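You operate a simulated robot arm through the tools that you are given. There is no shell and no other tool.

Carry out the task below with a simulated two-armed robot. There is one attempt and no reset: what you move stays moved.

JOB
Switch over to the right filter, bleed it and reset the vacuum gauge.
Fine: No bubbles left in the sight tube, bleed tap shut.

Only the result counts: the job must be done as asked and must still hold three seconds after the hand-in. Knocking over, shifting, dropping, spilling or breaking anything else fails it.

ROBOT AND FRAMES
Two 7-joint arms with two-finger parallel grippers on one trunk that stands fixed in place. Base frame: the origin is at the foot of the trunk, x ahead of it, y to its left, z up. Readings come in m, degrees, newtons and seconds.
The left shoulder is at [0.041, 0.208, 1.122], the right one opposite. With the tool pointing down near the work surface each hand reaches from about 0.1 to 0.9 m from the base axis, measured 20 degrees to its own side. Payload 4.4 kg a hand.
The tool frame of a hand sits at the grasp point between the pads (the TCP): z along the fingers, y along the line on which they close. The tips reach 0.023 m beyond it. The gripper opens to 0.094 m. The fingers are 0.038 m wide and 0.01 m thick; the gripper's body (0.054 by 0.096 m) begins 0.039 m behind the TCP.
Orientation is told as [roll, pitch, yaw] about the base's x, y, z axes, in that order, counted from this pose: with the fingers straight down and closing along the base's y, the tool's x points along the base's -x, its y along +y and its z along -z.

CONTROLS
- The arms move only by the tool jog_arm. It takes "left_steps", "right_steps" or both (then of equal length, played together; a hand with none holds still); each is a list that holds one entry, the list of rows, each a list of 7 numbers: the opening, from 0 (shut) to 1 (fully open), then the shift along the base's x, y, z in m, then the turn, a rotation vector about the base's x, y, z in degrees. In form: [[[jaw, dx, dy, dz, rx, ry, rz], ...]]. A call has 1 to 20 rows; each row shifts and turns the commanded pose from where the row before left it. Each row takes 0.2 s and may step no farther than 0.05 m and 8.6 degrees from the row before; otherwise, or with a gripper value out of range, the whole call is refused. Where a pose cannot be reached the arm comes as near as it can. A force on the tool above 90 N (or 10 N above the force at the start of the call, whichever is more), or a blocked arm, ends the call early, and 0.2 s more pass. Each finger travels about 0.108 m/s and halts on what it meets, pressing with about 21 N; the grip force reading is that of the motor and also rises with nothing between the fingers. The clock runs only during rows and for 0.2 s after the last one: add rows that do not move to give the fingers time. It gives the time, the measured TCP pose, the force on the tool (base axes), the opening and the grip force at its end, in the units of the frame above (readings bear some noise), with the torque about the TCP (base axes, N m) and any sound that the robot's microphone picked up.
- Cameras (640 x 400 px; columns grow to the right, rows downward): "scene" is now at [0.1275, -0.0354, 1.3025]; the picture's right is [-0.51, -0.86, -0.01], its down [-0.30, 0.18, -0.94] and it looks along [0.81, -0.48, -0.35] (base axes); focal length 318 px, centre (320, 200). "left" rides on the left gripper at [0.087, -0.016, -0.075] in its tool frame; the picture's right is [0.18, 0.98, 0.00], its down [-0.58, 0.11, -0.81] and it looks along [-0.79, 0.15, 0.59] (tool axes); focal length 243 px, centre (320, 200). "right" rides on the right gripper at [0.087, 0.016, -0.074] in its tool frame; the picture's right is [-0.18, 0.98, 0.00], its down [-0.58, -0.11, -0.81] and it looks along [-0.79, -0.15, 0.59] (tool axes); focal length 243 px, centre (320, 200). There is no depth. A picture from a camera that has moved, and an enlarged one, comes with that camera's place and axes in the base frame and with its lens. The place of the scene camera against the robot may be out by one fixed shift of up to 0.025 m in any direction.
- snapshot(camera): a new picture of that camera. No time passes.
- slide_trunk(by): slides the trunk up (or, below 0, down) by that many m; the arms and the scene camera ride with it, the base frame stays. It gives what a move gives, with no picture.
- pan_tilt(pan, tilt): turns the head with the scene camera to pan (to the left, within 80 degrees either way) and tilt (down, from -29 to 69), counted from straight ahead of the robot. It gives what a move gives.
- close_up(camera, box): a new picture of the part [left, top, right, bottom] of that camera's present view, enlarged. No time passes.
- hand_in(): hands the job in; it is judged then, once.

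Places have to be worked out from the pictures, the camera data and where the tool is seen. Open the grippers and draw the arms clear of the work before you hand the job in, unless the task says otherwise.

The tools are called as name(argument=value, ...) on one line, values as JSON. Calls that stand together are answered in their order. jog_arm: Moves the arms, as the interface text tells. Its arguments: {"type":"object","properties":{"left_steps":{"type":"array","items":{"type":"array","items":{"type":"array","items":{"type":"number"}}}},"right_steps":{"type":"array","items":{"type":"array","items":{"type":"array","items":{"type":"number"}}}}},"required":[]} The other tools are called the same way: slide_trunk (by) slides the trunk up or down; pan_tilt (pan, tilt) turns the head that bears the scene camera; snapshot (camera) takes a picture; close_up (camera, box) takes an enlarged picture of a part of a camera's view; hand_in () hands the job in.

At the start:

```text
t: 0.0
left_ee_pos: [0.4954, -0.08, 1.2108]
left_ee_rot: [0.1, -0.6, 0.0]
left_wrist_force: [-0.1, -0.6, 0.3]
left_ft_torque: [0.01, 0.03, -0.01]
left_gripper_width: 0.094
left_finger_force: 0.0
right_ee_pos: [0.3915, -0.434, 1.1981]
right_ee_rot: [0.1, -0.6, -0.1]
right_wrist_force: [-0.1, -0.4, 0.4]
right_ft_torque: [0.0, 0.03, -0.01]
right_gripper_width: 0.0937
right_finger_force: 0.1
trunk travel left (down, up): [-0.2, 0.363]
head pan, tilt: [-30.7, 21.0]
```

scene: 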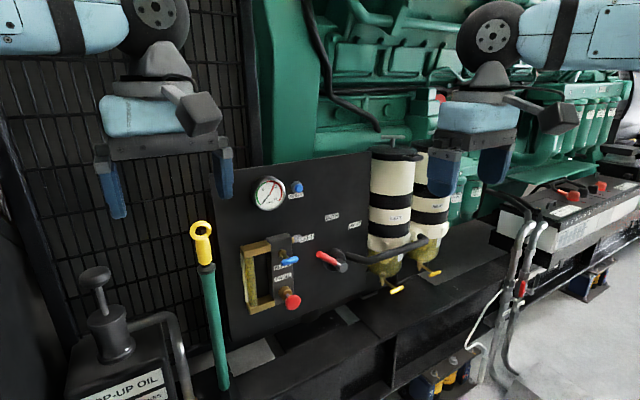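
right: 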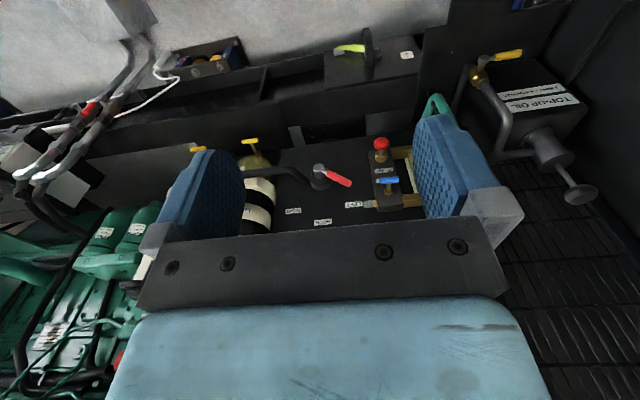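
left: 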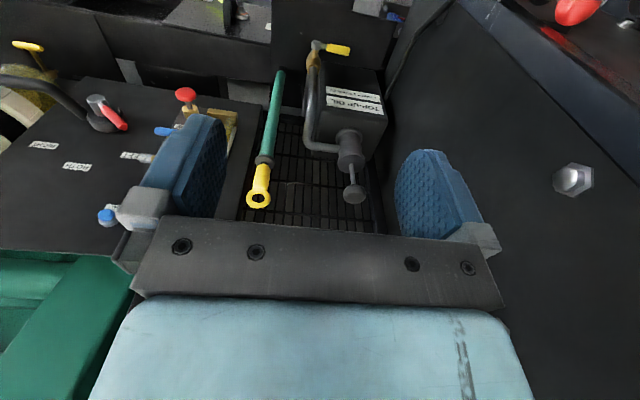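

The scene shows a panel with a gauge, a sight tube, a red-handled selector lever, a red knob and blue levers. I'll take enlarged views of the panel to read the labels.

close_up(camera="scene", box=[220, 150, 380, 250])

close_up(camera="scene", box=[220, 220, 380, 320])

close_up(camera="scene", box=[310, 130, 470, 230])

close_up(camera="scene", box=[310, 210, 470, 310])

```text
4.00 times, centred on (300, 200) of scene
camera zoom: at [0.1275, -0.0354, 1.3025], right [-0.51, -0.86, -0.01], down [-0.3, 0.18, -0.94], along [0.81, -0.48, -0.35], focal length 1274 px, centre (400, 200)
```

zoom: 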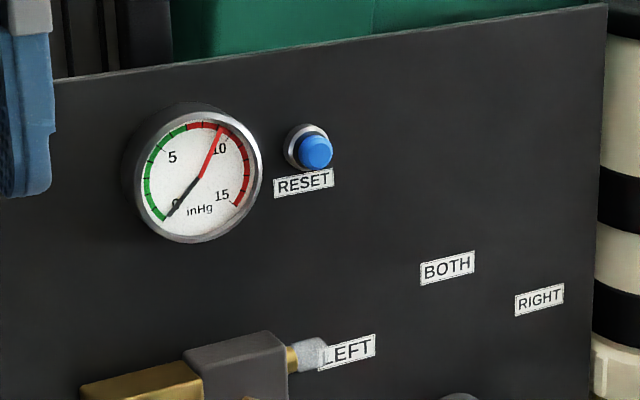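

```text
4.00 times, centred on (300, 270) of scene
camera zoom: at [0.1275, -0.0354, 1.3025], right [-0.51, -0.86, -0.01], down [-0.3, 0.18, -0.94], along [0.81, -0.48, -0.35], focal length 1274 px, centre (400, -80)
```

zoom: 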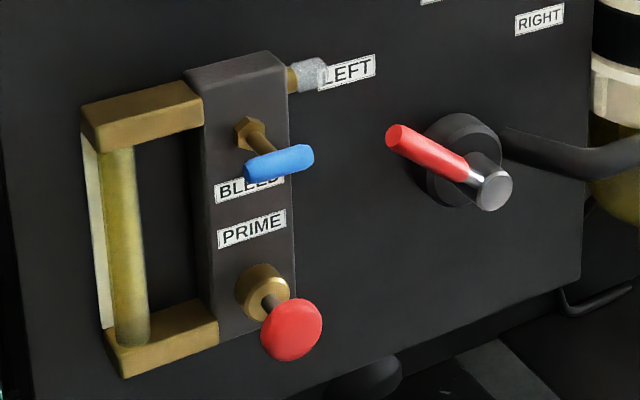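

```text
4.00 times, centred on (390, 180) of scene
camera zoom: at [0.1275, -0.0354, 1.3025], right [-0.51, -0.86, -0.01], down [-0.3, 0.18, -0.94], along [0.81, -0.48, -0.35], focal length 1274 px, centre (40, 280)
```

zoom: 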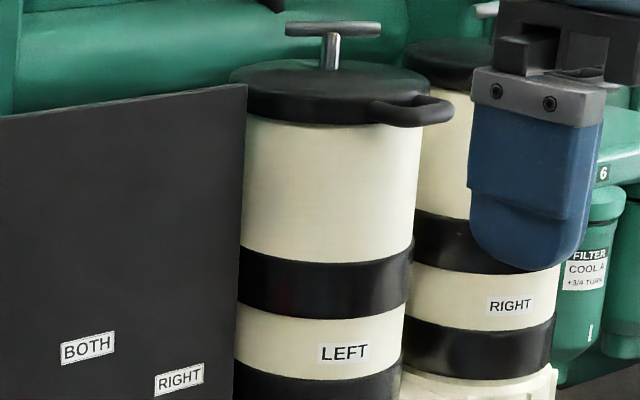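

```text
4.00 times, centred on (390, 260) of scene
camera zoom: at [0.1275, -0.0354, 1.3025], right [-0.51, -0.86, -0.01], down [-0.3, 0.18, -0.94], along [0.81, -0.48, -0.35], focal length 1274 px, centre (40, -40)
```

zoom: 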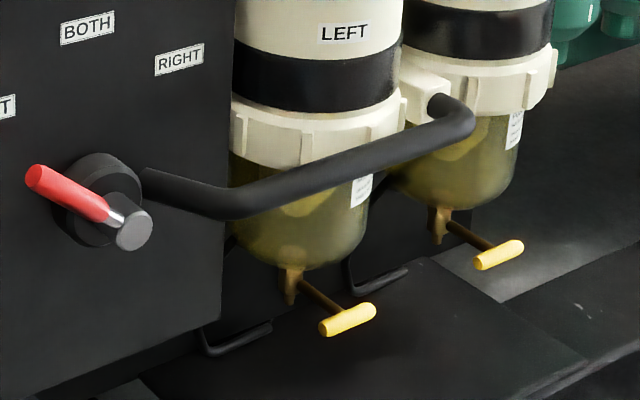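

The selector lever now points to LEFT; RIGHT is about a 3/4-turn sector clockwise via BOTH. The red plunger is PRIME, the blue tap is BLEED, and RESET is the blue button beside the gauge. I'll get enlarged wrist views to triangulate these.

close_up(camera="right", box=[240, 100, 480, 250])

close_up(camera="left", box=[0, 50, 288, 230])

close_up(camera="scene", box=[200, 140, 456, 300])

```text
2.67 times, centred on (360, 175) of right
camera zoom: at [0.305, -0.4178, 1.2716], right [0.18, 0.98, 0.0], down [0.57, -0.11, 0.81], along [0.8, -0.15, -0.58], focal length 647 px, centre (213, 267)
```

zoom: 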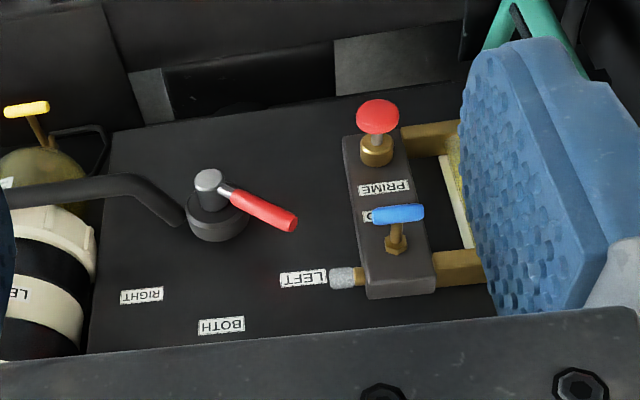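

```text
2.22 times, centred on (144, 140) of left
camera zoom: at [0.4089, -0.0952, 1.2861], right [-0.18, 0.98, 0.0], down [0.57, 0.11, 0.81], along [0.8, 0.15, -0.58], focal length 539 px, centre (711, 333)
```

zoom: 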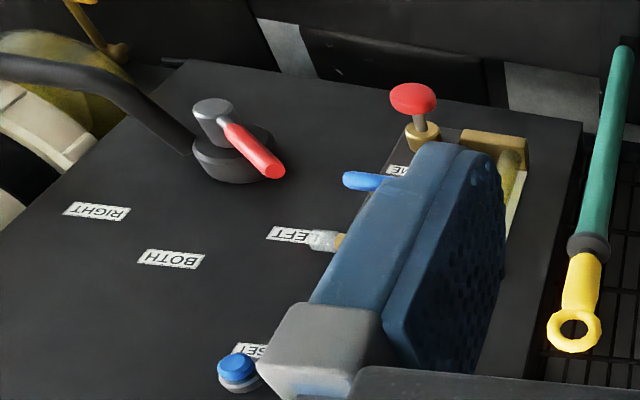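

```text
2.50 times, centred on (328, 220) of scene
camera zoom: at [0.1275, -0.0354, 1.3025], right [-0.51, -0.86, -0.01], down [-0.3, 0.18, -0.94], along [0.81, -0.48, -0.35], focal length 796 px, centre (300, 150)
```

zoom: 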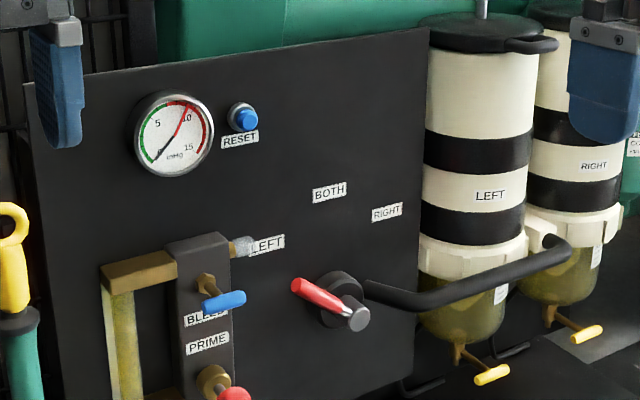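

Triangulating from the wrist cameras: the panel face is at x≈0.852 facing the robot, the selector hub is at about (y −0.513, z 0.81) with the lever tip at [0.797, −0.434, 0.873]. The bleed handle is at about [0.773, −0.336, 0.896], the prime knob at [0.767, −0.337, 0.772], and reset is near y −0.39, z 1.065. I'll look closely at the sight tube before moving.

close_up(camera="scene", box=[232, 235, 312, 325])

close_up(camera="scene", box=[300, 235, 364, 275])

close_up(camera="right", box=[290, 120, 450, 220])

```text
4.44 times, centred on (272, 280) of scene
camera zoom: at [0.1275, -0.0354, 1.3025], right [-0.51, -0.86, -0.01], down [-0.3, 0.18, -0.94], along [0.81, -0.48, -0.35], focal length 1416 px, centre (533, -156)
```

zoom: 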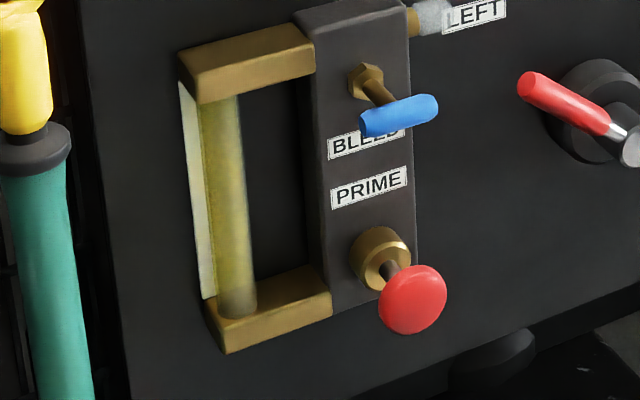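

```text
10.00 times, centred on (332, 255) of scene
camera zoom: at [0.1275, -0.0354, 1.3025], right [-0.51, -0.86, -0.01], down [-0.3, 0.18, -0.94], along [0.81, -0.48, -0.35], focal length 3185 px, centre (200, -350)
```

zoom: 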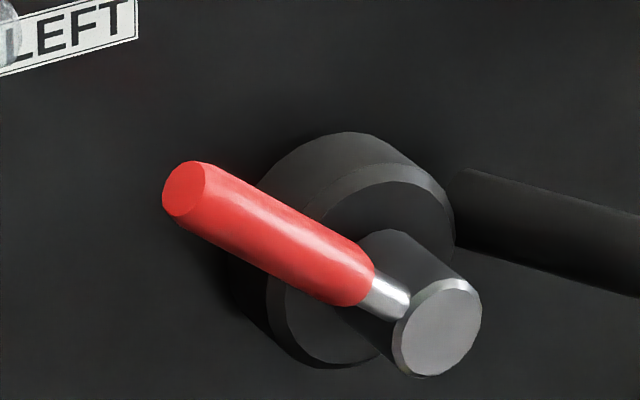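

```text
4.00 times, centred on (370, 170) of right
camera zoom: at [0.305, -0.4178, 1.2716], right [0.18, 0.98, 0.0], down [0.57, -0.11, 0.81], along [0.8, -0.15, -0.58], focal length 970 px, centre (120, 320)
```

zoom: 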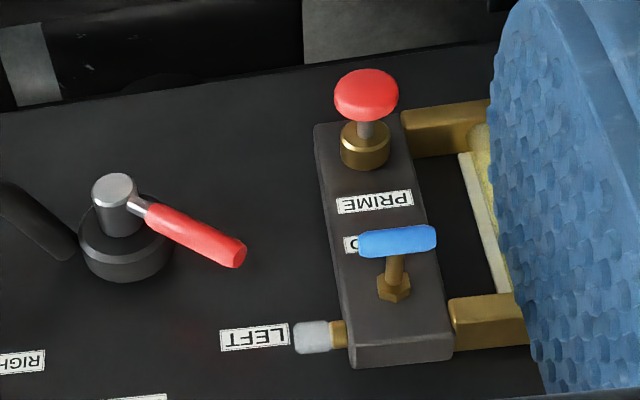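

The tube currently looks full of yellowish fuel and the lever is about 45–50° left of vertical. I'll bring the right hand forward and turn its fingers to point at the panel (pitch −90°), staying well in front of it.

jog_arm(right_steps=[[[1, 0.018, -0.002, -0.022, 0, -8.13, 0], [1, 0.018, -0.002, -0.022, 0, -8.13, 0], [1, 0.018, -0.002, -0.022, 0, -8.13, 0], [1, 0.018, -0.002, -0.022, 0, -8.13, 0], [1, 0.018, -0.002, -0.022, 0, -8.13, 0], [1, 0.018, -0.002, -0.022, 0, -8.13, 0], [1, 0.018, -0.002, -0.022, 0, -8.13, 0], [1, 0.018, -0.002, -0.022, 0, -8.13, 0], [1, 0.018, -0.002, -0.022, 0, -8.13, 0], [1, 0.018, -0.002, -0.022, 0, -8.13, 0], [1, 0.018, -0.002, -0.022, 0, -8.13, 0], [1, 0, 0, 0, 0, 0, 0]]])

```text
t: 2.6
left_ee_pos: [0.4961, -0.0789, 1.2111]
left_ee_rot: [0.1, -0.6, -0.1]
left_wrist_force: [0.4, -0.1, 0.8]
left_ft_torque: [-0.02, -0.02, 0.01]
left_gripper_width: 0.0939
left_finger_force: 0.1
right_ee_pos: [0.5944, -0.4544, 0.958]
right_ee_rot: [137.5, -89.9, -137.5]
right_wrist_force: [-0.5, -0.3, -0.9]
right_ft_torque: [0.02, 0.03, -0.02]
right_gripper_width: 0.0942
right_finger_force: 0.1
trunk travel left (down, up): [-0.2, 0.363]
head pan, tilt: [-30.7, 21.0]
```

The hand reached the forward-pointing pose at [0.594, −0.454, 0.958]. Let me see how it looks from all cameras.

snapshot(camera="scene")

snapshot(camera="right")

snapshot(camera="left")

```text
taken
camera scene: at [0.1277, -0.0353, 1.3025], right [-0.51, -0.86, -0.01], down [-0.3, 0.18, -0.94], along [0.81, -0.48, -0.35], focal length 318 px, centre (320, 200)
```

scene: 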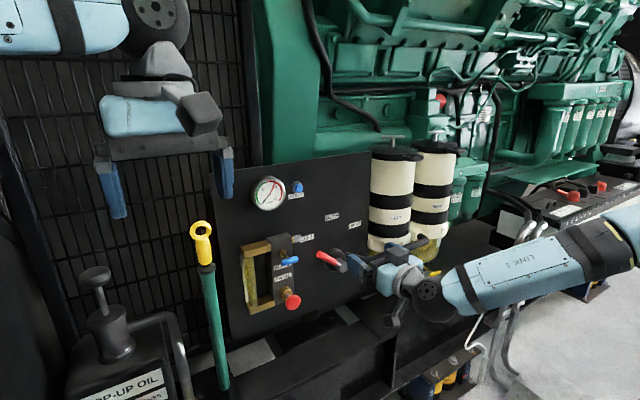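

```text
taken
camera right: at [0.5193, -0.4381, 0.871], right [0.0, 0.98, 0.19], down [-0.81, -0.11, 0.58], along [0.59, -0.15, 0.79], focal length 243 px, centre (320, 200)
```

right: 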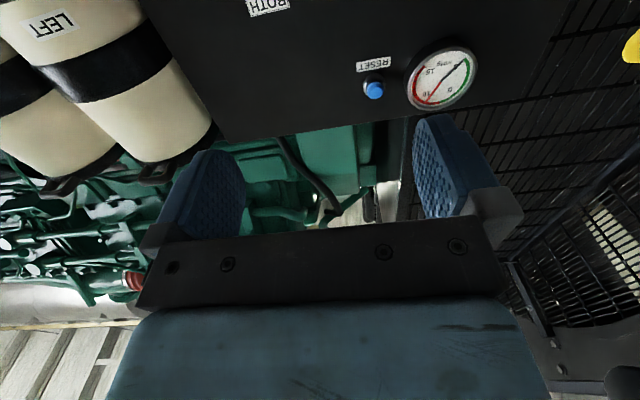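

```text
taken
camera left: at [0.4088, -0.0952, 1.2861], right [-0.18, 0.98, 0.0], down [0.57, 0.11, 0.81], along [0.8, 0.15, -0.58], focal length 243 px, centre (320, 200)
```

left: 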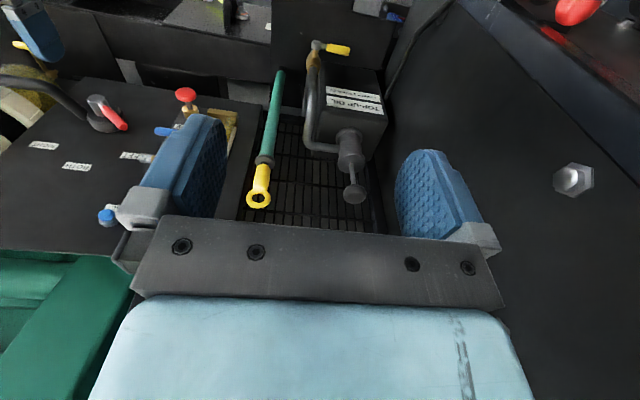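

The fingers point at the panel now, and a second triangulation puts the reset button at about [0.837, −0.398, 1.060]. I'll close the right jaw, roll it to match the lever's slant and place it in front of the lever's lower-left side (still 0.15 m short of the panel). At the same time I'll yaw the left hand so its camera sees the panel.

jog_arm(right_steps=[[[0, 0.011, 0.0032, -0.0209, -8.4, 0, 0], [0, 0.011, 0.0032, -0.0209, -8.4, 0, 0], [0, 0.011, 0.0032, -0.0209, -8.4, 0, 0], [0, 0.011, 0.0032, -0.0209, -8.4, 0, 0], [0, 0.011, 0.0032, -0.0209, -8.4, 0, 0], [0, 0.011, 0.0032, -0.0209, -8.4, 0, 0], [0, 0, 0, 0, 0, 0, 0]]], left_steps=[[[1, 0, 0, 0, 0, 0, -8.5], [1, 0, 0, 0, 0, 0, -8.5], [1, 0, 0, 0, 0, 0, -8.5], [1, 0, 0, 0, 0, 0, -8.5], [1, 0, 0, 0, 0, 0, -8.5], [1, 0, 0, 0, 0, 0, -8.5], [1, 0, 0, 0, 0, 0, 0]]])

snapshot(camera="scene")

snapshot(camera="left")

```text
t: 4.4
left_ee_pos: [0.4678, -0.0733, 1.2349]
left_ee_rot: [2.6, -2.7, -51.7]
left_wrist_force: [0.2, -0.7, 0.0]
left_ft_torque: [0.0, 0.03, -0.01]
left_gripper_width: 0.0938
left_finger_force: 0.0
right_ee_pos: [0.6338, -0.4395, 0.8859]
right_ee_rot: [-92.0, -39.3, 90.8]
right_wrist_force: [-1.4, -0.7, -0.4]
right_ft_torque: [-0.02, 0.02, 0.02]
right_gripper_width: 0.0
right_finger_force: 21.2
right hand out of reach, approached as far as the arm can: row 5, 6
trunk travel left (down, up): [-0.2, 0.363]
head pan, tilt: [-30.7, 21.0]
stopped in row 7 (left hand): the arm was blocked; the commanded pose is now the measured one
```

```text
taken
camera scene: at [0.1033, -0.029, 1.3033], right [-0.51, -0.86, -0.01], down [-0.28, 0.18, -0.94], along [0.81, -0.48, -0.33], focal length 318 px, centre (320, 200)
```

scene: 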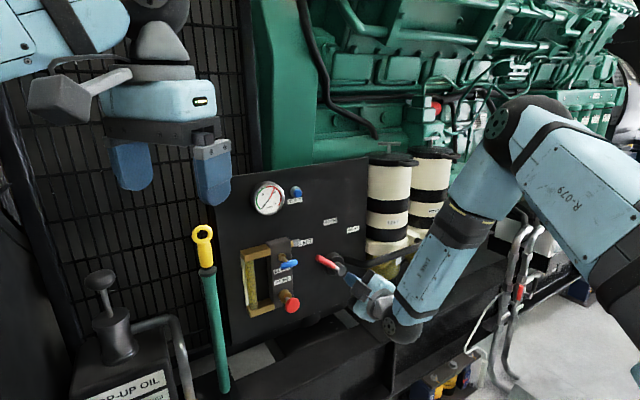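

```text
taken
camera left: at [0.3965, -0.0152, 1.3056], right [0.66, 0.75, 0.04], down [0.39, -0.38, 0.84], along [0.64, -0.53, -0.55], focal length 243 px, centre (320, 200)
```

left: 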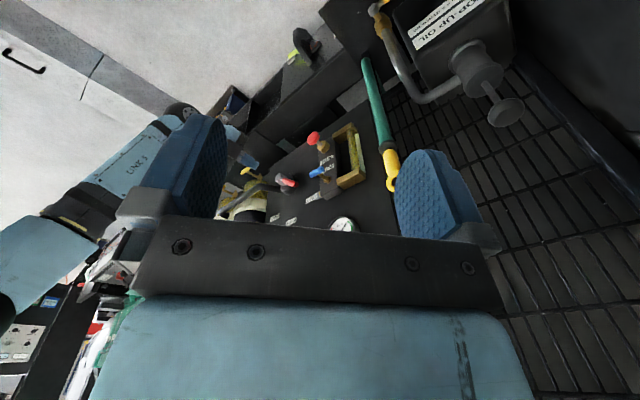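

The right hand ran out of reach partway through the roll, and something blocked and shoved the body: the head camera moved about 0.025 m back. Before undoing anything I'll look for contact around both arms.

close_up(camera="scene", box=[320, 90, 640, 350])

close_up(camera="scene", box=[0, 0, 280, 220])

snapshot(camera="right")

```text
1.54 times, centred on (480, 220) of scene
camera zoom: at [0.1033, -0.029, 1.3033], right [-0.51, -0.86, -0.01], down [-0.28, 0.18, -0.94], along [0.81, -0.48, -0.33], focal length 490 px, centre (74, 169)
```

zoom: 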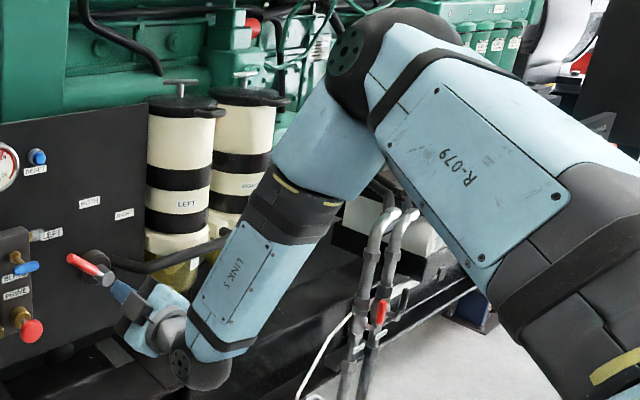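

```text
1.82 times, centred on (140, 110) of scene
camera zoom: at [0.1033, -0.029, 1.3033], right [-0.51, -0.86, -0.01], down [-0.28, 0.18, -0.94], along [0.81, -0.48, -0.33], focal length 579 px, centre (647, 364)
```

zoom: 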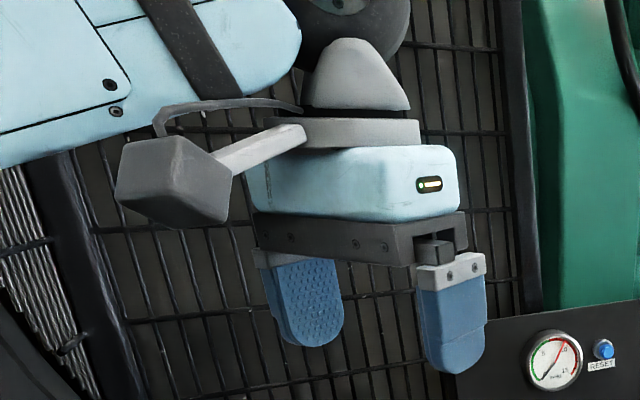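

```text
taken
camera right: at [0.5624, -0.4957, 0.8169], right [0.02, 0.76, -0.64], down [-0.82, 0.39, 0.43], along [0.58, 0.51, 0.63], focal length 243 px, centre (320, 200)
```

right: 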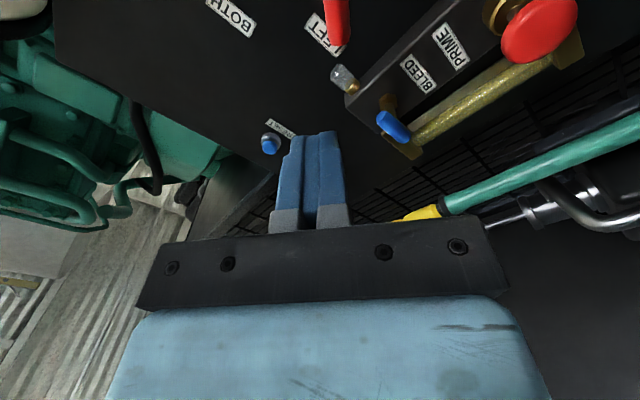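

No obvious external contact is visible, but the right elbow swung up a lot in the far roll. I'll let both arms stand still briefly and see whether the readings settle.

jog_arm(right_steps=[[[0, 0, 0, 0, 0, 0, 0], [0, 0, 0, 0, 0, 0, 0]]], left_steps=[[[1, 0, 0, 0, 0, 0, 0], [1, 0, 0, 0, 0, 0, 0]]])

snapshot(camera="scene")

```text
t: 5.2
left_ee_pos: [0.4657, -0.0735, 1.235]
left_ee_rot: [2.9, -2.6, -52.1]
left_wrist_force: [0.4, 0.1, 0.2]
left_ft_torque: [-0.02, 0.03, -0.01]
left_gripper_width: 0.094
left_finger_force: 0.0
right_ee_pos: [0.6366, -0.4379, 0.8877]
right_ee_rot: [-92.0, -39.2, 90.8]
right_wrist_force: [0.8, -0.3, -0.3]
right_ft_torque: [0.02, 0.01, 0.0]
right_gripper_width: 0.0
right_finger_force: 20.5
trunk travel left (down, up): [-0.2, 0.363]
head pan, tilt: [-30.7, 21.0]
stopped in row 2 (left hand): the arm was blocked; the commanded pose is now the measured one
```

```text
taken
camera scene: at [0.1042, -0.0273, 1.3048], right [-0.51, -0.86, -0.01], down [-0.28, 0.18, -0.94], along [0.81, -0.48, -0.33], focal length 318 px, centre (320, 200)
```

scene: 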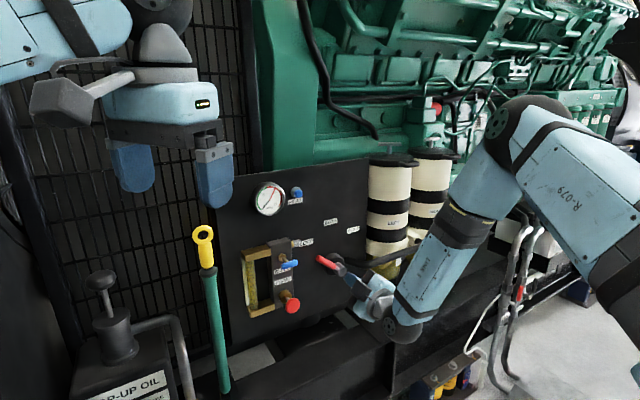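

The lean persists and the left arm is the one reported blocked, so its elbow may be against something on the left. I'll pan the head left to look.

pan_tilt(pan=60, tilt=25)

snapshot(camera="scene")

```text
t: 6.9
left_ee_pos: [0.4644, -0.0745, 1.2341]
left_ee_rot: [2.7, -2.4, -52.0]
left_wrist_force: [0.5, 0.9, -0.7]
left_ft_torque: [0.01, 0.01, 0.04]
left_gripper_width: 0.0941
left_finger_force: 0.0
right_ee_pos: [0.6353, -0.4387, 0.8881]
right_ee_rot: [-91.9, -39.3, 90.8]
right_wrist_force: [0.1, -0.4, -0.4]
right_ft_torque: [0.02, 0.01, 0.0]
right_gripper_width: 0.0
right_finger_force: 20.5
trunk travel left (down, up): [-0.2, 0.363]
head pan, tilt: [60.0, 25.0]
```

```text
taken
camera scene: at [0.0696, 0.0986, 1.2975], right [0.87, -0.5, 0.03], down [-0.18, -0.37, -0.91], along [0.47, 0.78, -0.41], focal length 318 px, centre (320, 200)
```

scene: 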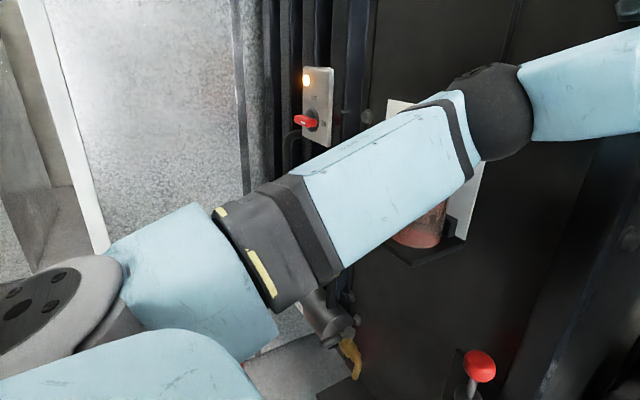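

The left elbow is very near a dark side wall with a holder carrying a red can. Let me zoom in there.

close_up(camera="scene", box=[340, 50, 580, 290])

close_up(camera="scene", box=[240, 220, 520, 400])

```text
1.67 times, centred on (460, 170) of scene
camera zoom: at [0.0696, 0.0986, 1.2975], right [0.87, -0.5, 0.03], down [-0.18, -0.37, -0.91], along [0.47, 0.78, -0.41], focal length 531 px, centre (87, 250)
```

zoom: 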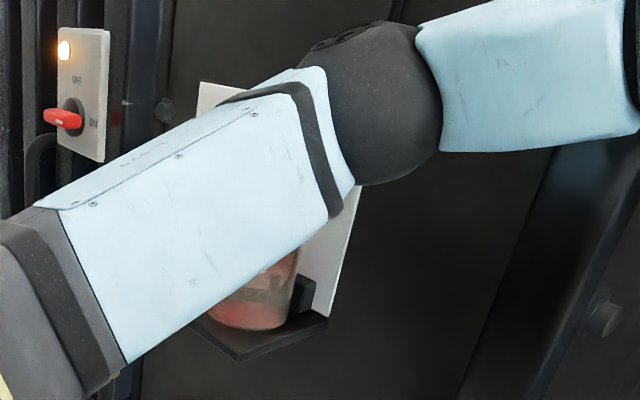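

```text
2.22 times, centred on (380, 310) of scene
camera zoom: at [0.0696, 0.0986, 1.2975], right [0.87, -0.5, 0.03], down [-0.18, -0.37, -0.91], along [0.47, 0.78, -0.41], focal length 708 px, centre (187, -44)
```

zoom: 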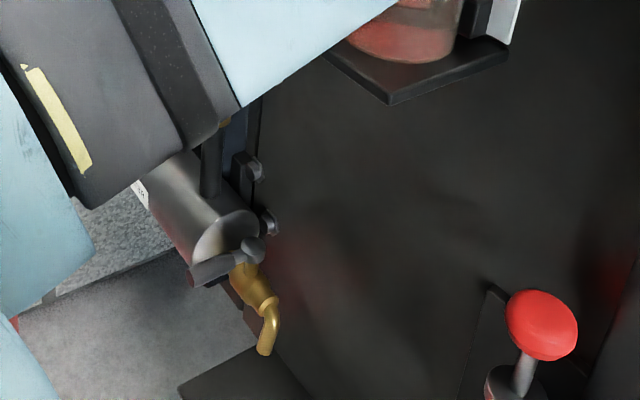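

I can't see a clear contact, but the left hand is lifted and tilted nose-up, consistent with its arm bearing on something. I'll undo the left yaw one step and check whether the lean eases.

jog_arm(left_steps=[[[1, 0, 0, 0, 0, 0, 8.5], [1, 0, 0, 0, 0, 0, 0]]])

snapshot(camera="scene")

```text
t: 7.7
left_ee_pos: [0.4639, -0.0727, 1.2369]
left_ee_rot: [2.6, -3.1, -43.9]
left_wrist_force: [0.6, 0.6, 0.5]
left_ft_torque: [-0.01, 0.05, -0.01]
left_gripper_width: 0.0939
left_finger_force: 0.1
right_ee_pos: [0.635, -0.4386, 0.8879]
right_ee_rot: [-91.9, -39.1, 90.9]
right_wrist_force: [-1.2, 0.0, -0.3]
right_ft_torque: [-0.01, -0.03, 0.02]
right_gripper_width: 0.0
right_finger_force: 20.9
trunk travel left (down, up): [-0.2, 0.363]
head pan, tilt: [60.0, 25.0]
stopped in row 2 (left hand): the arm was blocked; the commanded pose is now the measured one
```

```text
taken
camera scene: at [0.0713, 0.1005, 1.2966], right [0.87, -0.5, 0.03], down [-0.18, -0.37, -0.91], along [0.47, 0.78, -0.41], focal length 318 px, centre (320, 200)
```

scene: 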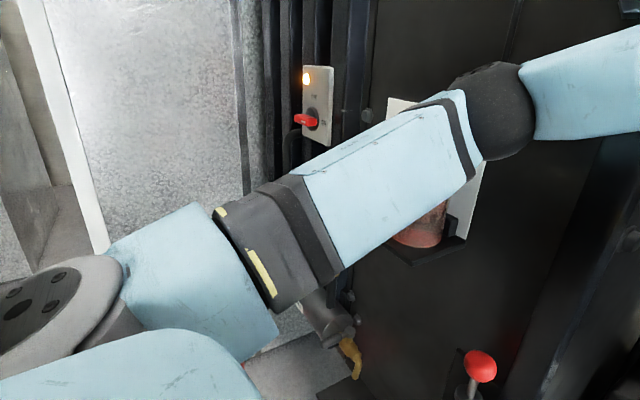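

The left arm moves freely by itself, so the lean probably comes from the right arm's posture. I'll pan the head right to inspect the right elbow and shoulder.

pan_tilt(pan=-70, tilt=25)

snapshot(camera="scene")

```text
t: 9.8
left_ee_pos: [0.4646, -0.0732, 1.2364]
left_ee_rot: [2.6, -2.9, -43.8]
left_wrist_force: [-0.5, 0.2, 0.3]
left_ft_torque: [-0.02, 0.02, 0.0]
left_gripper_width: 0.0942
left_finger_force: 0.0
right_ee_pos: [0.6355, -0.4395, 0.889]
right_ee_rot: [-92.0, -39.3, 90.8]
right_wrist_force: [0.3, -0.7, -0.5]
right_ft_torque: [0.0, 0.03, -0.01]
right_gripper_width: 0.0002
right_finger_force: 21.1
trunk travel left (down, up): [-0.2, 0.363]
head pan, tilt: [-70.0, 25.0]
```

```text
taken
camera scene: at [0.0559, -0.0669, 1.2978], right [-0.94, -0.34, -0.03], down [-0.11, 0.39, -0.91], along [0.32, -0.85, -0.41], focal length 318 px, centre (320, 200)
```

scene: 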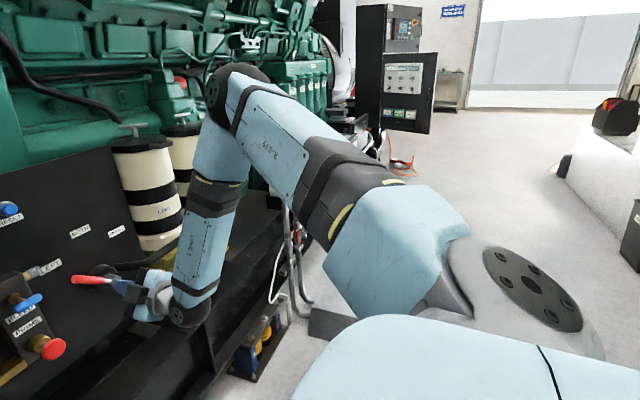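

From here the right wrist (below the hand) looks like it is bearing down on the black frame in front of the panel, which would lean the trunk back. Let me zoom in to confirm.

close_up(camera="scene", box=[60, 240, 300, 390])

snapshot(camera="left")

```text
2.67 times, centred on (180, 315) of scene
camera zoom: at [0.0559, -0.0669, 1.2978], right [-0.94, -0.34, -0.03], down [-0.11, 0.39, -0.91], along [0.32, -0.85, -0.41], focal length 849 px, centre (693, -107)
```

zoom: 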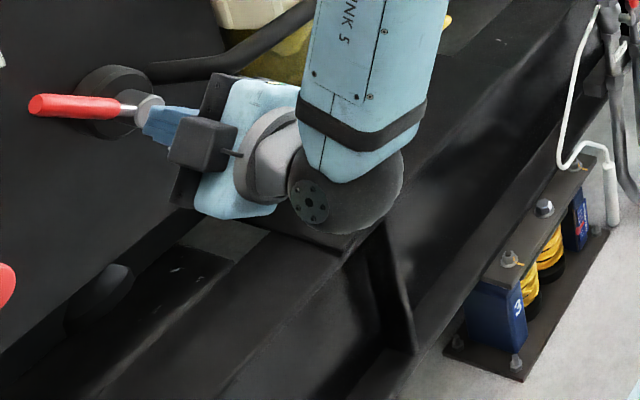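

```text
taken
camera left: at [0.3866, -0.0245, 1.3065], right [0.54, 0.84, 0.04], down [0.44, -0.32, 0.84], along [0.72, -0.44, -0.54], focal length 243 px, centre (320, 200)
```

left: 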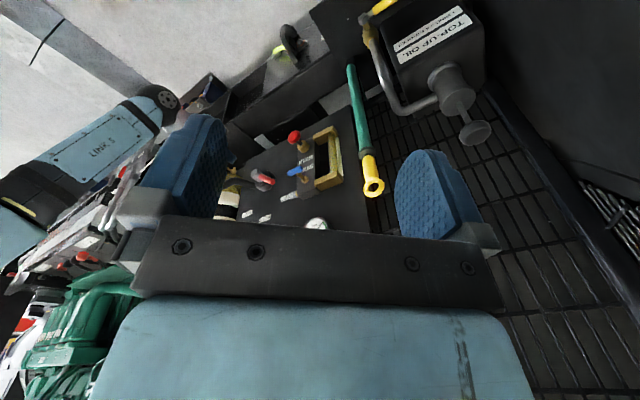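

The right wrist joint sits right over the black frame beam, most likely pressing on it. I'll lift the right hand up and back, then check that the head returns to its place.

jog_arm(right_steps=[[[0, -0.01, 0, 0.025, 0, 0, 0], [0, -0.01, 0, 0.025, 0, 0, 0], [0, -0.01, 0, 0.025, 0, 0, 0], [0, 0, 0, 0, 0, 0, 0]]])

snapshot(camera="scene")

```text
t: 11.0
left_ee_pos: [0.4621, -0.0726, 1.2359]
left_ee_rot: [2.8, -3.2, -44.2]
left_wrist_force: [-0.5, 0.5, -0.1]
left_ft_torque: [-0.01, 0.02, 0.0]
left_gripper_width: 0.0938
left_finger_force: 0.0
right_ee_pos: [0.605, -0.4365, 0.963]
right_ee_rot: [-91.8, -39.1, 90.6]
right_wrist_force: [-0.1, -0.9, 0.3]
right_ft_torque: [-0.02, -0.01, -0.01]
right_gripper_width: 0.0
right_finger_force: 21.6
trunk travel left (down, up): [-0.2, 0.363]
head pan, tilt: [-70.0, 25.0]
stopped in row 4 (right hand): the arm was blocked; the commanded pose is now the measured one
```

```text
taken
camera scene: at [0.0578, -0.0657, 1.2971], right [-0.94, -0.34, -0.03], down [-0.12, 0.39, -0.91], along [0.32, -0.85, -0.41], focal length 318 px, centre (320, 200)
```

scene: 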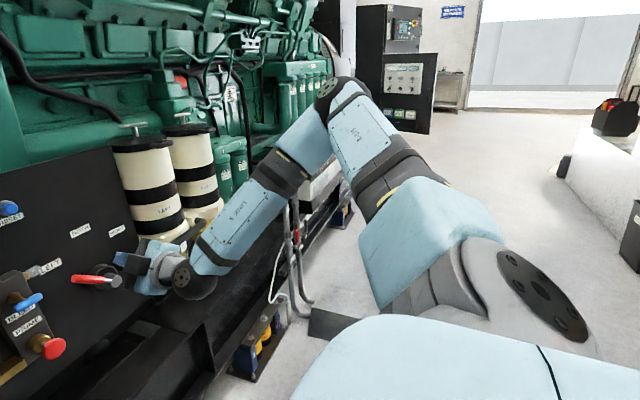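

The right hand lifted freely by the full amount, so the beam was not the culprit. I'll return the head to its starting angles and compare the camera's position with the start to see whether the lean is still there.

pan_tilt(pan=-30.7, tilt=21)

snapshot(camera="scene")

snapshot(camera="right")

```text
t: 12.0
left_ee_pos: [0.4641, -0.072, 1.2354]
left_ee_rot: [2.8, -3.1, -44.1]
left_wrist_force: [0.2, 0.2, -0.6]
left_ft_torque: [0.0, 0.02, -0.01]
left_gripper_width: 0.0939
left_finger_force: 0.2
right_ee_pos: [0.6056, -0.4373, 0.9625]
right_ee_rot: [-91.9, -39.1, 90.8]
right_wrist_force: [0.5, -0.5, -0.1]
right_ft_torque: [0.05, 0.0, 0.03]
right_gripper_width: 0.0004
right_finger_force: 21.2
trunk travel left (down, up): [-0.2, 0.363]
head pan, tilt: [-30.7, 21.0]
```

```text
taken
camera scene: at [0.1051, -0.0276, 1.3056], right [-0.51, -0.86, -0.01], down [-0.28, 0.18, -0.94], along [0.81, -0.48, -0.33], focal length 318 px, centre (320, 200)
```

scene: 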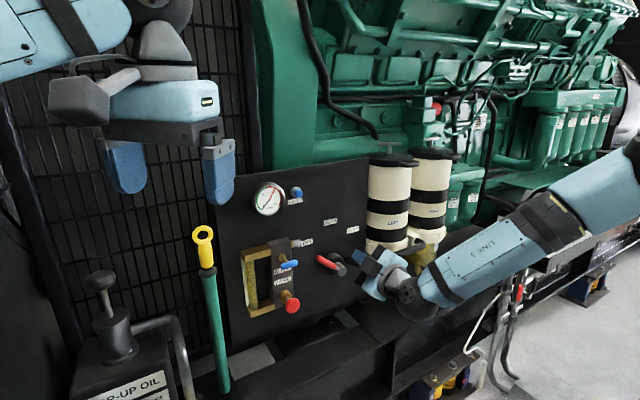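

```text
taken
camera right: at [0.5324, -0.4938, 0.8942], right [0.02, 0.76, -0.65], down [-0.81, 0.39, 0.43], along [0.58, 0.52, 0.63], focal length 243 px, centre (320, 200)
```

right: 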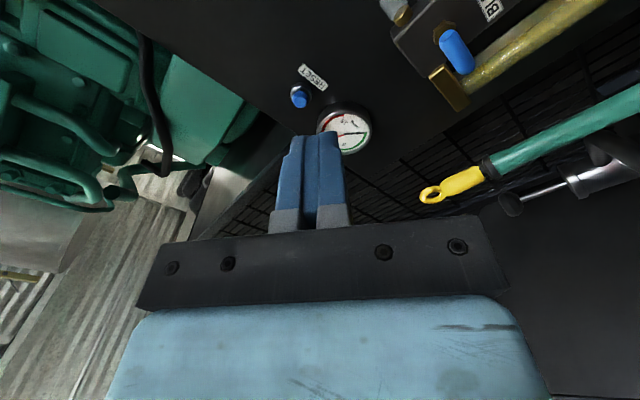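

The lean is unchanged with the right arm moved, so the left arm is the cause. I'll take the left hand's yaw back towards its original pose in small steps and watch the readings.

jog_arm(left_steps=[[[1, 0.003, 0, -0.002, 0, 0, 8.5], [1, 0.003, 0, -0.002, 0, 0, 8.5], [1, 0.003, 0, -0.002, 0, 0, 8.5]]])

snapshot(camera="scene")

```text
t: 13.0
left_ee_pos: [0.4694, -0.071, 1.2382]
left_ee_rot: [2.1, -4.3, -18.5]
left_wrist_force: [-0.3, 0.1, -0.5]
left_ft_torque: [-0.01, -0.03, -0.02]
left_gripper_width: 0.094
left_finger_force: 0.0
right_ee_pos: [0.604, -0.4355, 0.9633]
right_ee_rot: [-91.9, -39.2, 90.8]
right_wrist_force: [-0.2, -0.1, 0.2]
right_ft_torque: [-0.01, -0.01, -0.01]
right_gripper_width: 0.0
right_finger_force: 20.5
trunk travel left (down, up): [-0.2, 0.363]
head pan, tilt: [-30.7, 21.0]
stopped in row 3 (left hand): the arm was blocked; the commanded pose is now the measured one
```

```text
taken
camera scene: at [0.104, -0.026, 1.3046], right [-0.51, -0.86, -0.01], down [-0.28, 0.18, -0.94], along [0.81, -0.48, -0.33], focal length 318 px, centre (320, 200)
```

scene: 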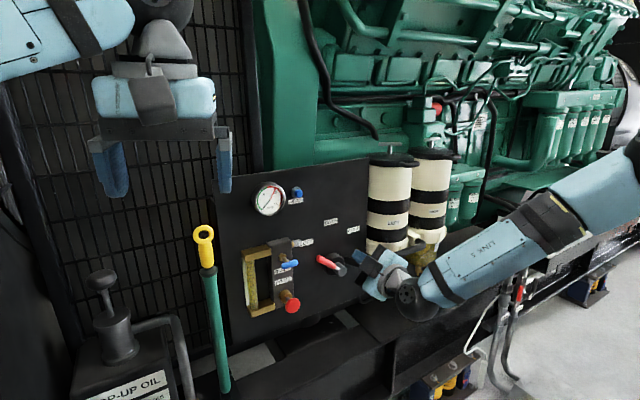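

The lean still persists, and the left arm still reports blocked although it follows. I'll look again at the left arm and its surroundings from the head.

pan_tilt(pan=45, tilt=0)

snapshot(camera="scene")

```text
t: 14.5
left_ee_pos: [0.4692, -0.0715, 1.2373]
left_ee_rot: [2.2, -4.2, -18.4]
left_wrist_force: [-0.6, 0.6, 0.6]
left_ft_torque: [-0.01, -0.01, 0.0]
left_gripper_width: 0.0941
left_finger_force: 0.2
right_ee_pos: [0.6034, -0.4367, 0.9651]
right_ee_rot: [-92.0, -39.2, 90.9]
right_wrist_force: [-0.7, -0.6, -0.9]
right_ft_torque: [0.01, -0.02, 0.01]
right_gripper_width: 0.0
right_finger_force: 21.4
trunk travel left (down, up): [-0.2, 0.363]
head pan, tilt: [45.0, 0.0]
```

```text
taken
camera scene: at [0.0857, 0.0849, 1.3384], right [0.71, -0.71, 0.03], down [0.03, -0.01, -1.0], along [0.71, 0.71, 0.02], focal length 318 px, centre (320, 200)
```

scene: 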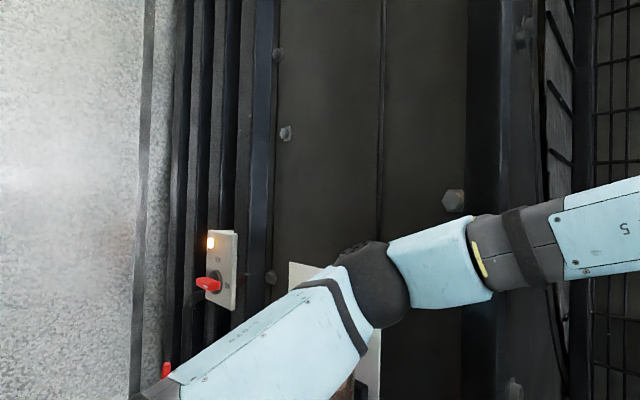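

The left forearm passes right in front of a bolted dark post (I triangulate its bolt at about [0.547, 0.19, 1.12]), and the forearm's front is about there too, so it is probably pressing on the post and pushing the robot back. I'll retract the left hand straight back in x.

jog_arm(left_steps=[[[1, -0.02, 0, 0, 0, 0, 0], [1, -0.02, 0, 0, 0, 0, 0], [1, -0.02, 0, 0, 0, 0, 0], [1, -0.02, 0, 0, 0, 0, 0]]])

pan_tilt(pan=-30.7, tilt=21)

snapshot(camera="scene")

```text
t: 15.7
left_ee_pos: [0.3979, -0.0653, 1.2351]
left_ee_rot: [1.9, -4.3, -17.3]
left_wrist_force: [-0.1, -1.1, 0.0]
left_ft_torque: [-0.02, 0.02, 0.01]
left_gripper_width: 0.094
left_finger_force: 0.1
right_ee_pos: [0.6045, -0.4365, 0.961]
right_ee_rot: [-91.7, -39.2, 90.7]
right_wrist_force: [-0.6, 0.0, 0.3]
right_ft_torque: [0.01, 0.01, -0.02]
right_gripper_width: 0.0001
right_finger_force: 21.3
trunk travel left (down, up): [-0.2, 0.363]
head pan, tilt: [45.0, 0.0]
stopped in row 4 (left hand): the arm was blocked; the commanded pose is now the measured one
```

```text
t: 17.2
left_ee_pos: [0.3973, -0.0657, 1.2361]
left_ee_rot: [1.8, -4.3, -17.5]
left_wrist_force: [0.0, 0.0, -0.5]
left_ft_torque: [-0.01, 0.0, 0.03]
left_gripper_width: 0.0941
left_finger_force: 0.1
right_ee_pos: [0.6049, -0.4353, 0.9638]
right_ee_rot: [-91.8, -39.1, 90.7]
right_wrist_force: [0.8, 0.9, 0.7]
right_ft_torque: [0.03, -0.02, -0.03]
right_gripper_width: 0.0
right_finger_force: 21.0
trunk travel left (down, up): [-0.2, 0.363]
head pan, tilt: [-30.7, 21.0]
```

```text
taken
camera scene: at [0.1059, -0.0244, 1.3056], right [-0.51, -0.86, -0.01], down [-0.28, 0.17, -0.94], along [0.81, -0.48, -0.33], focal length 318 px, centre (320, 200)
```

scene: 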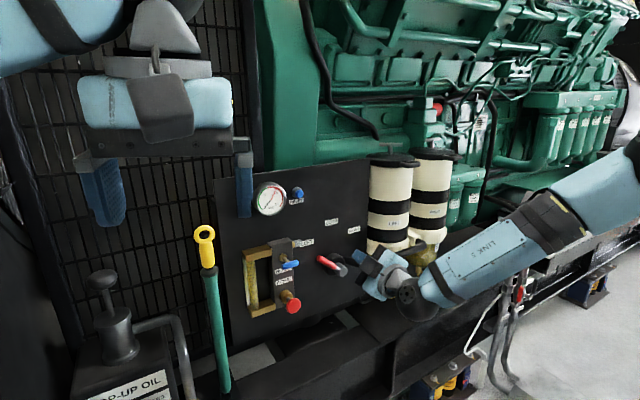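

The lean barely changed, so I still haven't found the cause. I'll look straight down and around the base for anything touching the trunk or the upper arms.

pan_tilt(pan=0, tilt=65)

snapshot(camera="scene")

pan_tilt(pan=75, tilt=50)

snapshot(camera="scene")

pan_tilt(pan=-78, tilt=50)

snapshot(camera="scene")

```text
t: 18.3
left_ee_pos: [0.3963, -0.0669, 1.236]
left_ee_rot: [1.8, -4.2, -17.6]
left_wrist_force: [-0.4, 0.1, 1.0]
left_ft_torque: [0.03, 0.01, -0.01]
left_gripper_width: 0.0939
left_finger_force: 0.0
right_ee_pos: [0.6059, -0.4358, 0.9639]
right_ee_rot: [-91.8, -39.0, 90.7]
right_wrist_force: [0.5, 0.1, -0.2]
right_ft_torque: [-0.03, 0.03, 0.02]
right_gripper_width: 0.0002
right_finger_force: 21.1
trunk travel left (down, up): [-0.2, 0.363]
head pan, tilt: [0.0, 65.0]
```

```text
taken
camera scene: at [0.0886, 0.0222, 1.2426], right [0.0, -1.0, 0.01], down [-0.89, 0.0, -0.45], along [0.45, -0.01, -0.89], focal length 318 px, centre (320, 200)
```

scene: 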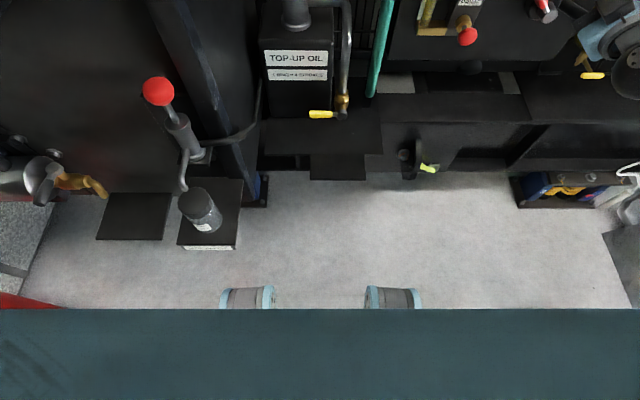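

```text
t: 19.8
left_ee_pos: [0.3969, -0.0668, 1.2354]
left_ee_rot: [1.7, -4.2, -17.6]
left_wrist_force: [0.3, 0.1, -0.4]
left_ft_torque: [-0.02, 0.01, -0.01]
left_gripper_width: 0.0941
left_finger_force: 0.0
right_ee_pos: [0.6063, -0.4365, 0.9638]
right_ee_rot: [-91.9, -38.9, 90.6]
right_wrist_force: [0.0, 0.5, 0.2]
right_ft_torque: [-0.04, -0.01, -0.02]
right_gripper_width: 0.0
right_finger_force: 21.2
trunk travel left (down, up): [-0.2, 0.363]
head pan, tilt: [75.0, 50.0]
```

```text
taken
camera scene: at [0.0473, 0.0965, 1.2588], right [0.97, -0.26, 0.03], down [-0.18, -0.75, -0.64], along [0.19, 0.61, -0.77], focal length 318 px, centre (320, 200)
```

scene: 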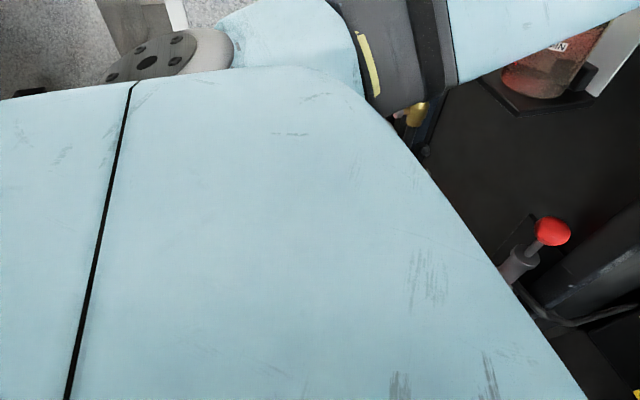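

```text
t: 22.1
left_ee_pos: [0.3967, -0.0681, 1.2361]
left_ee_rot: [1.7, -4.3, -17.6]
left_wrist_force: [0.6, -0.2, 0.8]
left_ft_torque: [0.02, -0.02, 0.02]
left_gripper_width: 0.0942
left_finger_force: 0.0
right_ee_pos: [0.606, -0.4361, 0.964]
right_ee_rot: [-91.8, -39.0, 90.7]
right_wrist_force: [0.3, 0.0, 0.1]
right_ft_torque: [-0.01, -0.01, -0.02]
right_gripper_width: 0.0
right_finger_force: 21.0
trunk travel left (down, up): [-0.2, 0.363]
head pan, tilt: [-78.0, 50.0]
```

```text
taken
camera scene: at [0.0434, -0.0537, 1.2598], right [-0.98, -0.21, -0.03], down [-0.14, 0.74, -0.65], along [0.16, -0.63, -0.76], focal length 318 px, centre (320, 200)
```

scene: 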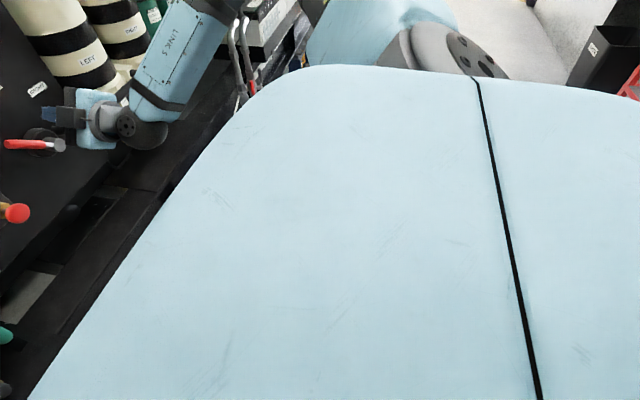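

The trunk leans back about 1.6° with no visible tool contact. I'll return the left hand to its exact starting pose (known to be free of contact) and see whether the lean clears.

jog_arm(left_steps=[[[1, 0.0164, -0.002, -0.004, -0.3, 0.6, 2.9], [1, 0.0164, -0.002, -0.004, -0.3, 0.6, 2.9], [1, 0.0164, -0.002, -0.004, -0.3, 0.6, 2.9], [1, 0.0164, -0.002, -0.004, -0.3, 0.6, 2.9], [1, 0.0164, -0.002, -0.004, -0.3, 0.6, 2.9], [1, 0.0164, -0.002, -0.004, -0.3, 0.6, 2.9]]])

pan_tilt(pan=-30.7, tilt=21)

snapshot(camera="scene")

```text
t: 23.8
left_ee_pos: [0.4736, -0.0872, 1.2339]
left_ee_rot: [-0.9, -3.6, -1.5]
left_wrist_force: [0.1, -0.2, 0.6]
left_ft_torque: [0.0, 0.01, -0.01]
left_gripper_width: 0.094
left_finger_force: 0.1
right_ee_pos: [0.5986, -0.4382, 0.9676]
right_ee_rot: [-92.7, -39.3, 91.2]
right_wrist_force: [-0.7, -0.5, 0.1]
right_ft_torque: [0.0, 0.04, 0.0]
right_gripper_width: 0.0
right_finger_force: 20.7
trunk travel left (down, up): [-0.2, 0.363]
head pan, tilt: [-78.0, 50.0]
stopped in row 6 (left hand): the arm was blocked; the commanded pose is now the measured one
```

```text
t: 24.9
left_ee_pos: [0.4732, -0.0877, 1.2337]
left_ee_rot: [-0.7, -3.4, -1.4]
left_wrist_force: [-0.4, 0.7, 0.1]
left_ft_torque: [0.03, 0.0, 0.01]
left_gripper_width: 0.0938
left_finger_force: 0.0
right_ee_pos: [0.598, -0.4396, 0.9689]
right_ee_rot: [-92.7, -39.3, 91.4]
right_wrist_force: [0.6, -0.8, -0.2]
right_ft_torque: [-0.03, 0.04, 0.03]
right_gripper_width: 0.0
right_finger_force: 21.0
trunk travel left (down, up): [-0.2, 0.363]
head pan, tilt: [-30.7, 21.0]
```

```text
taken
camera scene: at [0.0926, -0.03, 1.3066], right [-0.51, -0.86, -0.02], down [-0.27, 0.18, -0.95], along [0.82, -0.48, -0.32], focal length 318 px, centre (320, 200)
```

scene: 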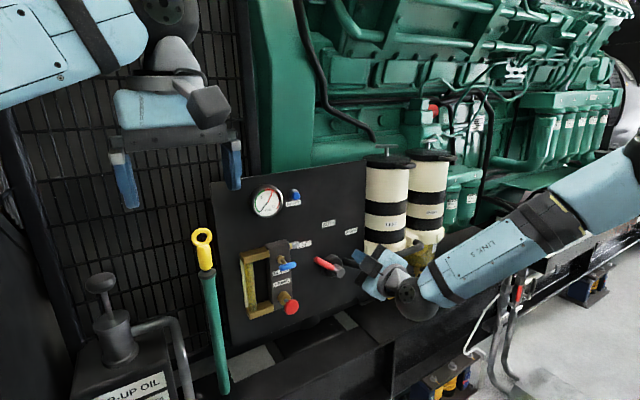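

Moving the left hand forward increased the lean (head now 0.035 m back), so some part of the left arm is bearing on something ahead of it. I'll raise the left hand upward and slightly back and watch the lean.

jog_arm(left_steps=[[[1, -0.02, 0, 0.02, 0, 0, 0], [1, -0.02, 0, 0.02, 0, 0, 0], [1, -0.02, 0, 0.02, 0, 0, 0]]])

snapshot(camera="scene")

```text
t: 25.9
left_ee_pos: [0.439, -0.076, 1.281]
left_ee_rot: [-1.4, -1.2, -0.2]
left_wrist_force: [-0.6, -0.5, -0.3]
left_ft_torque: [0.02, 0.0, 0.02]
left_gripper_width: 0.0938
left_finger_force: 0.2
right_ee_pos: [0.6081, -0.4354, 0.9624]
right_ee_rot: [-91.5, -38.9, 90.5]
right_wrist_force: [0.2, 0.2, -0.1]
right_ft_torque: [-0.03, 0.02, -0.05]
right_gripper_width: 0.0
right_finger_force: 20.5
trunk travel left (down, up): [-0.2, 0.363]
head pan, tilt: [-30.7, 21.0]
stopped in row 3 (left hand): the arm was blocked; the commanded pose is now the measured one
```

```text
taken
camera scene: at [0.1103, -0.0238, 1.3063], right [-0.51, -0.86, -0.01], down [-0.28, 0.17, -0.94], along [0.81, -0.48, -0.33], focal length 318 px, centre (320, 200)
```

scene: 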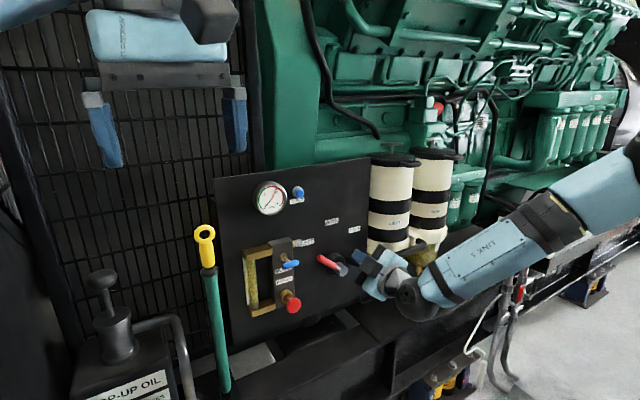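

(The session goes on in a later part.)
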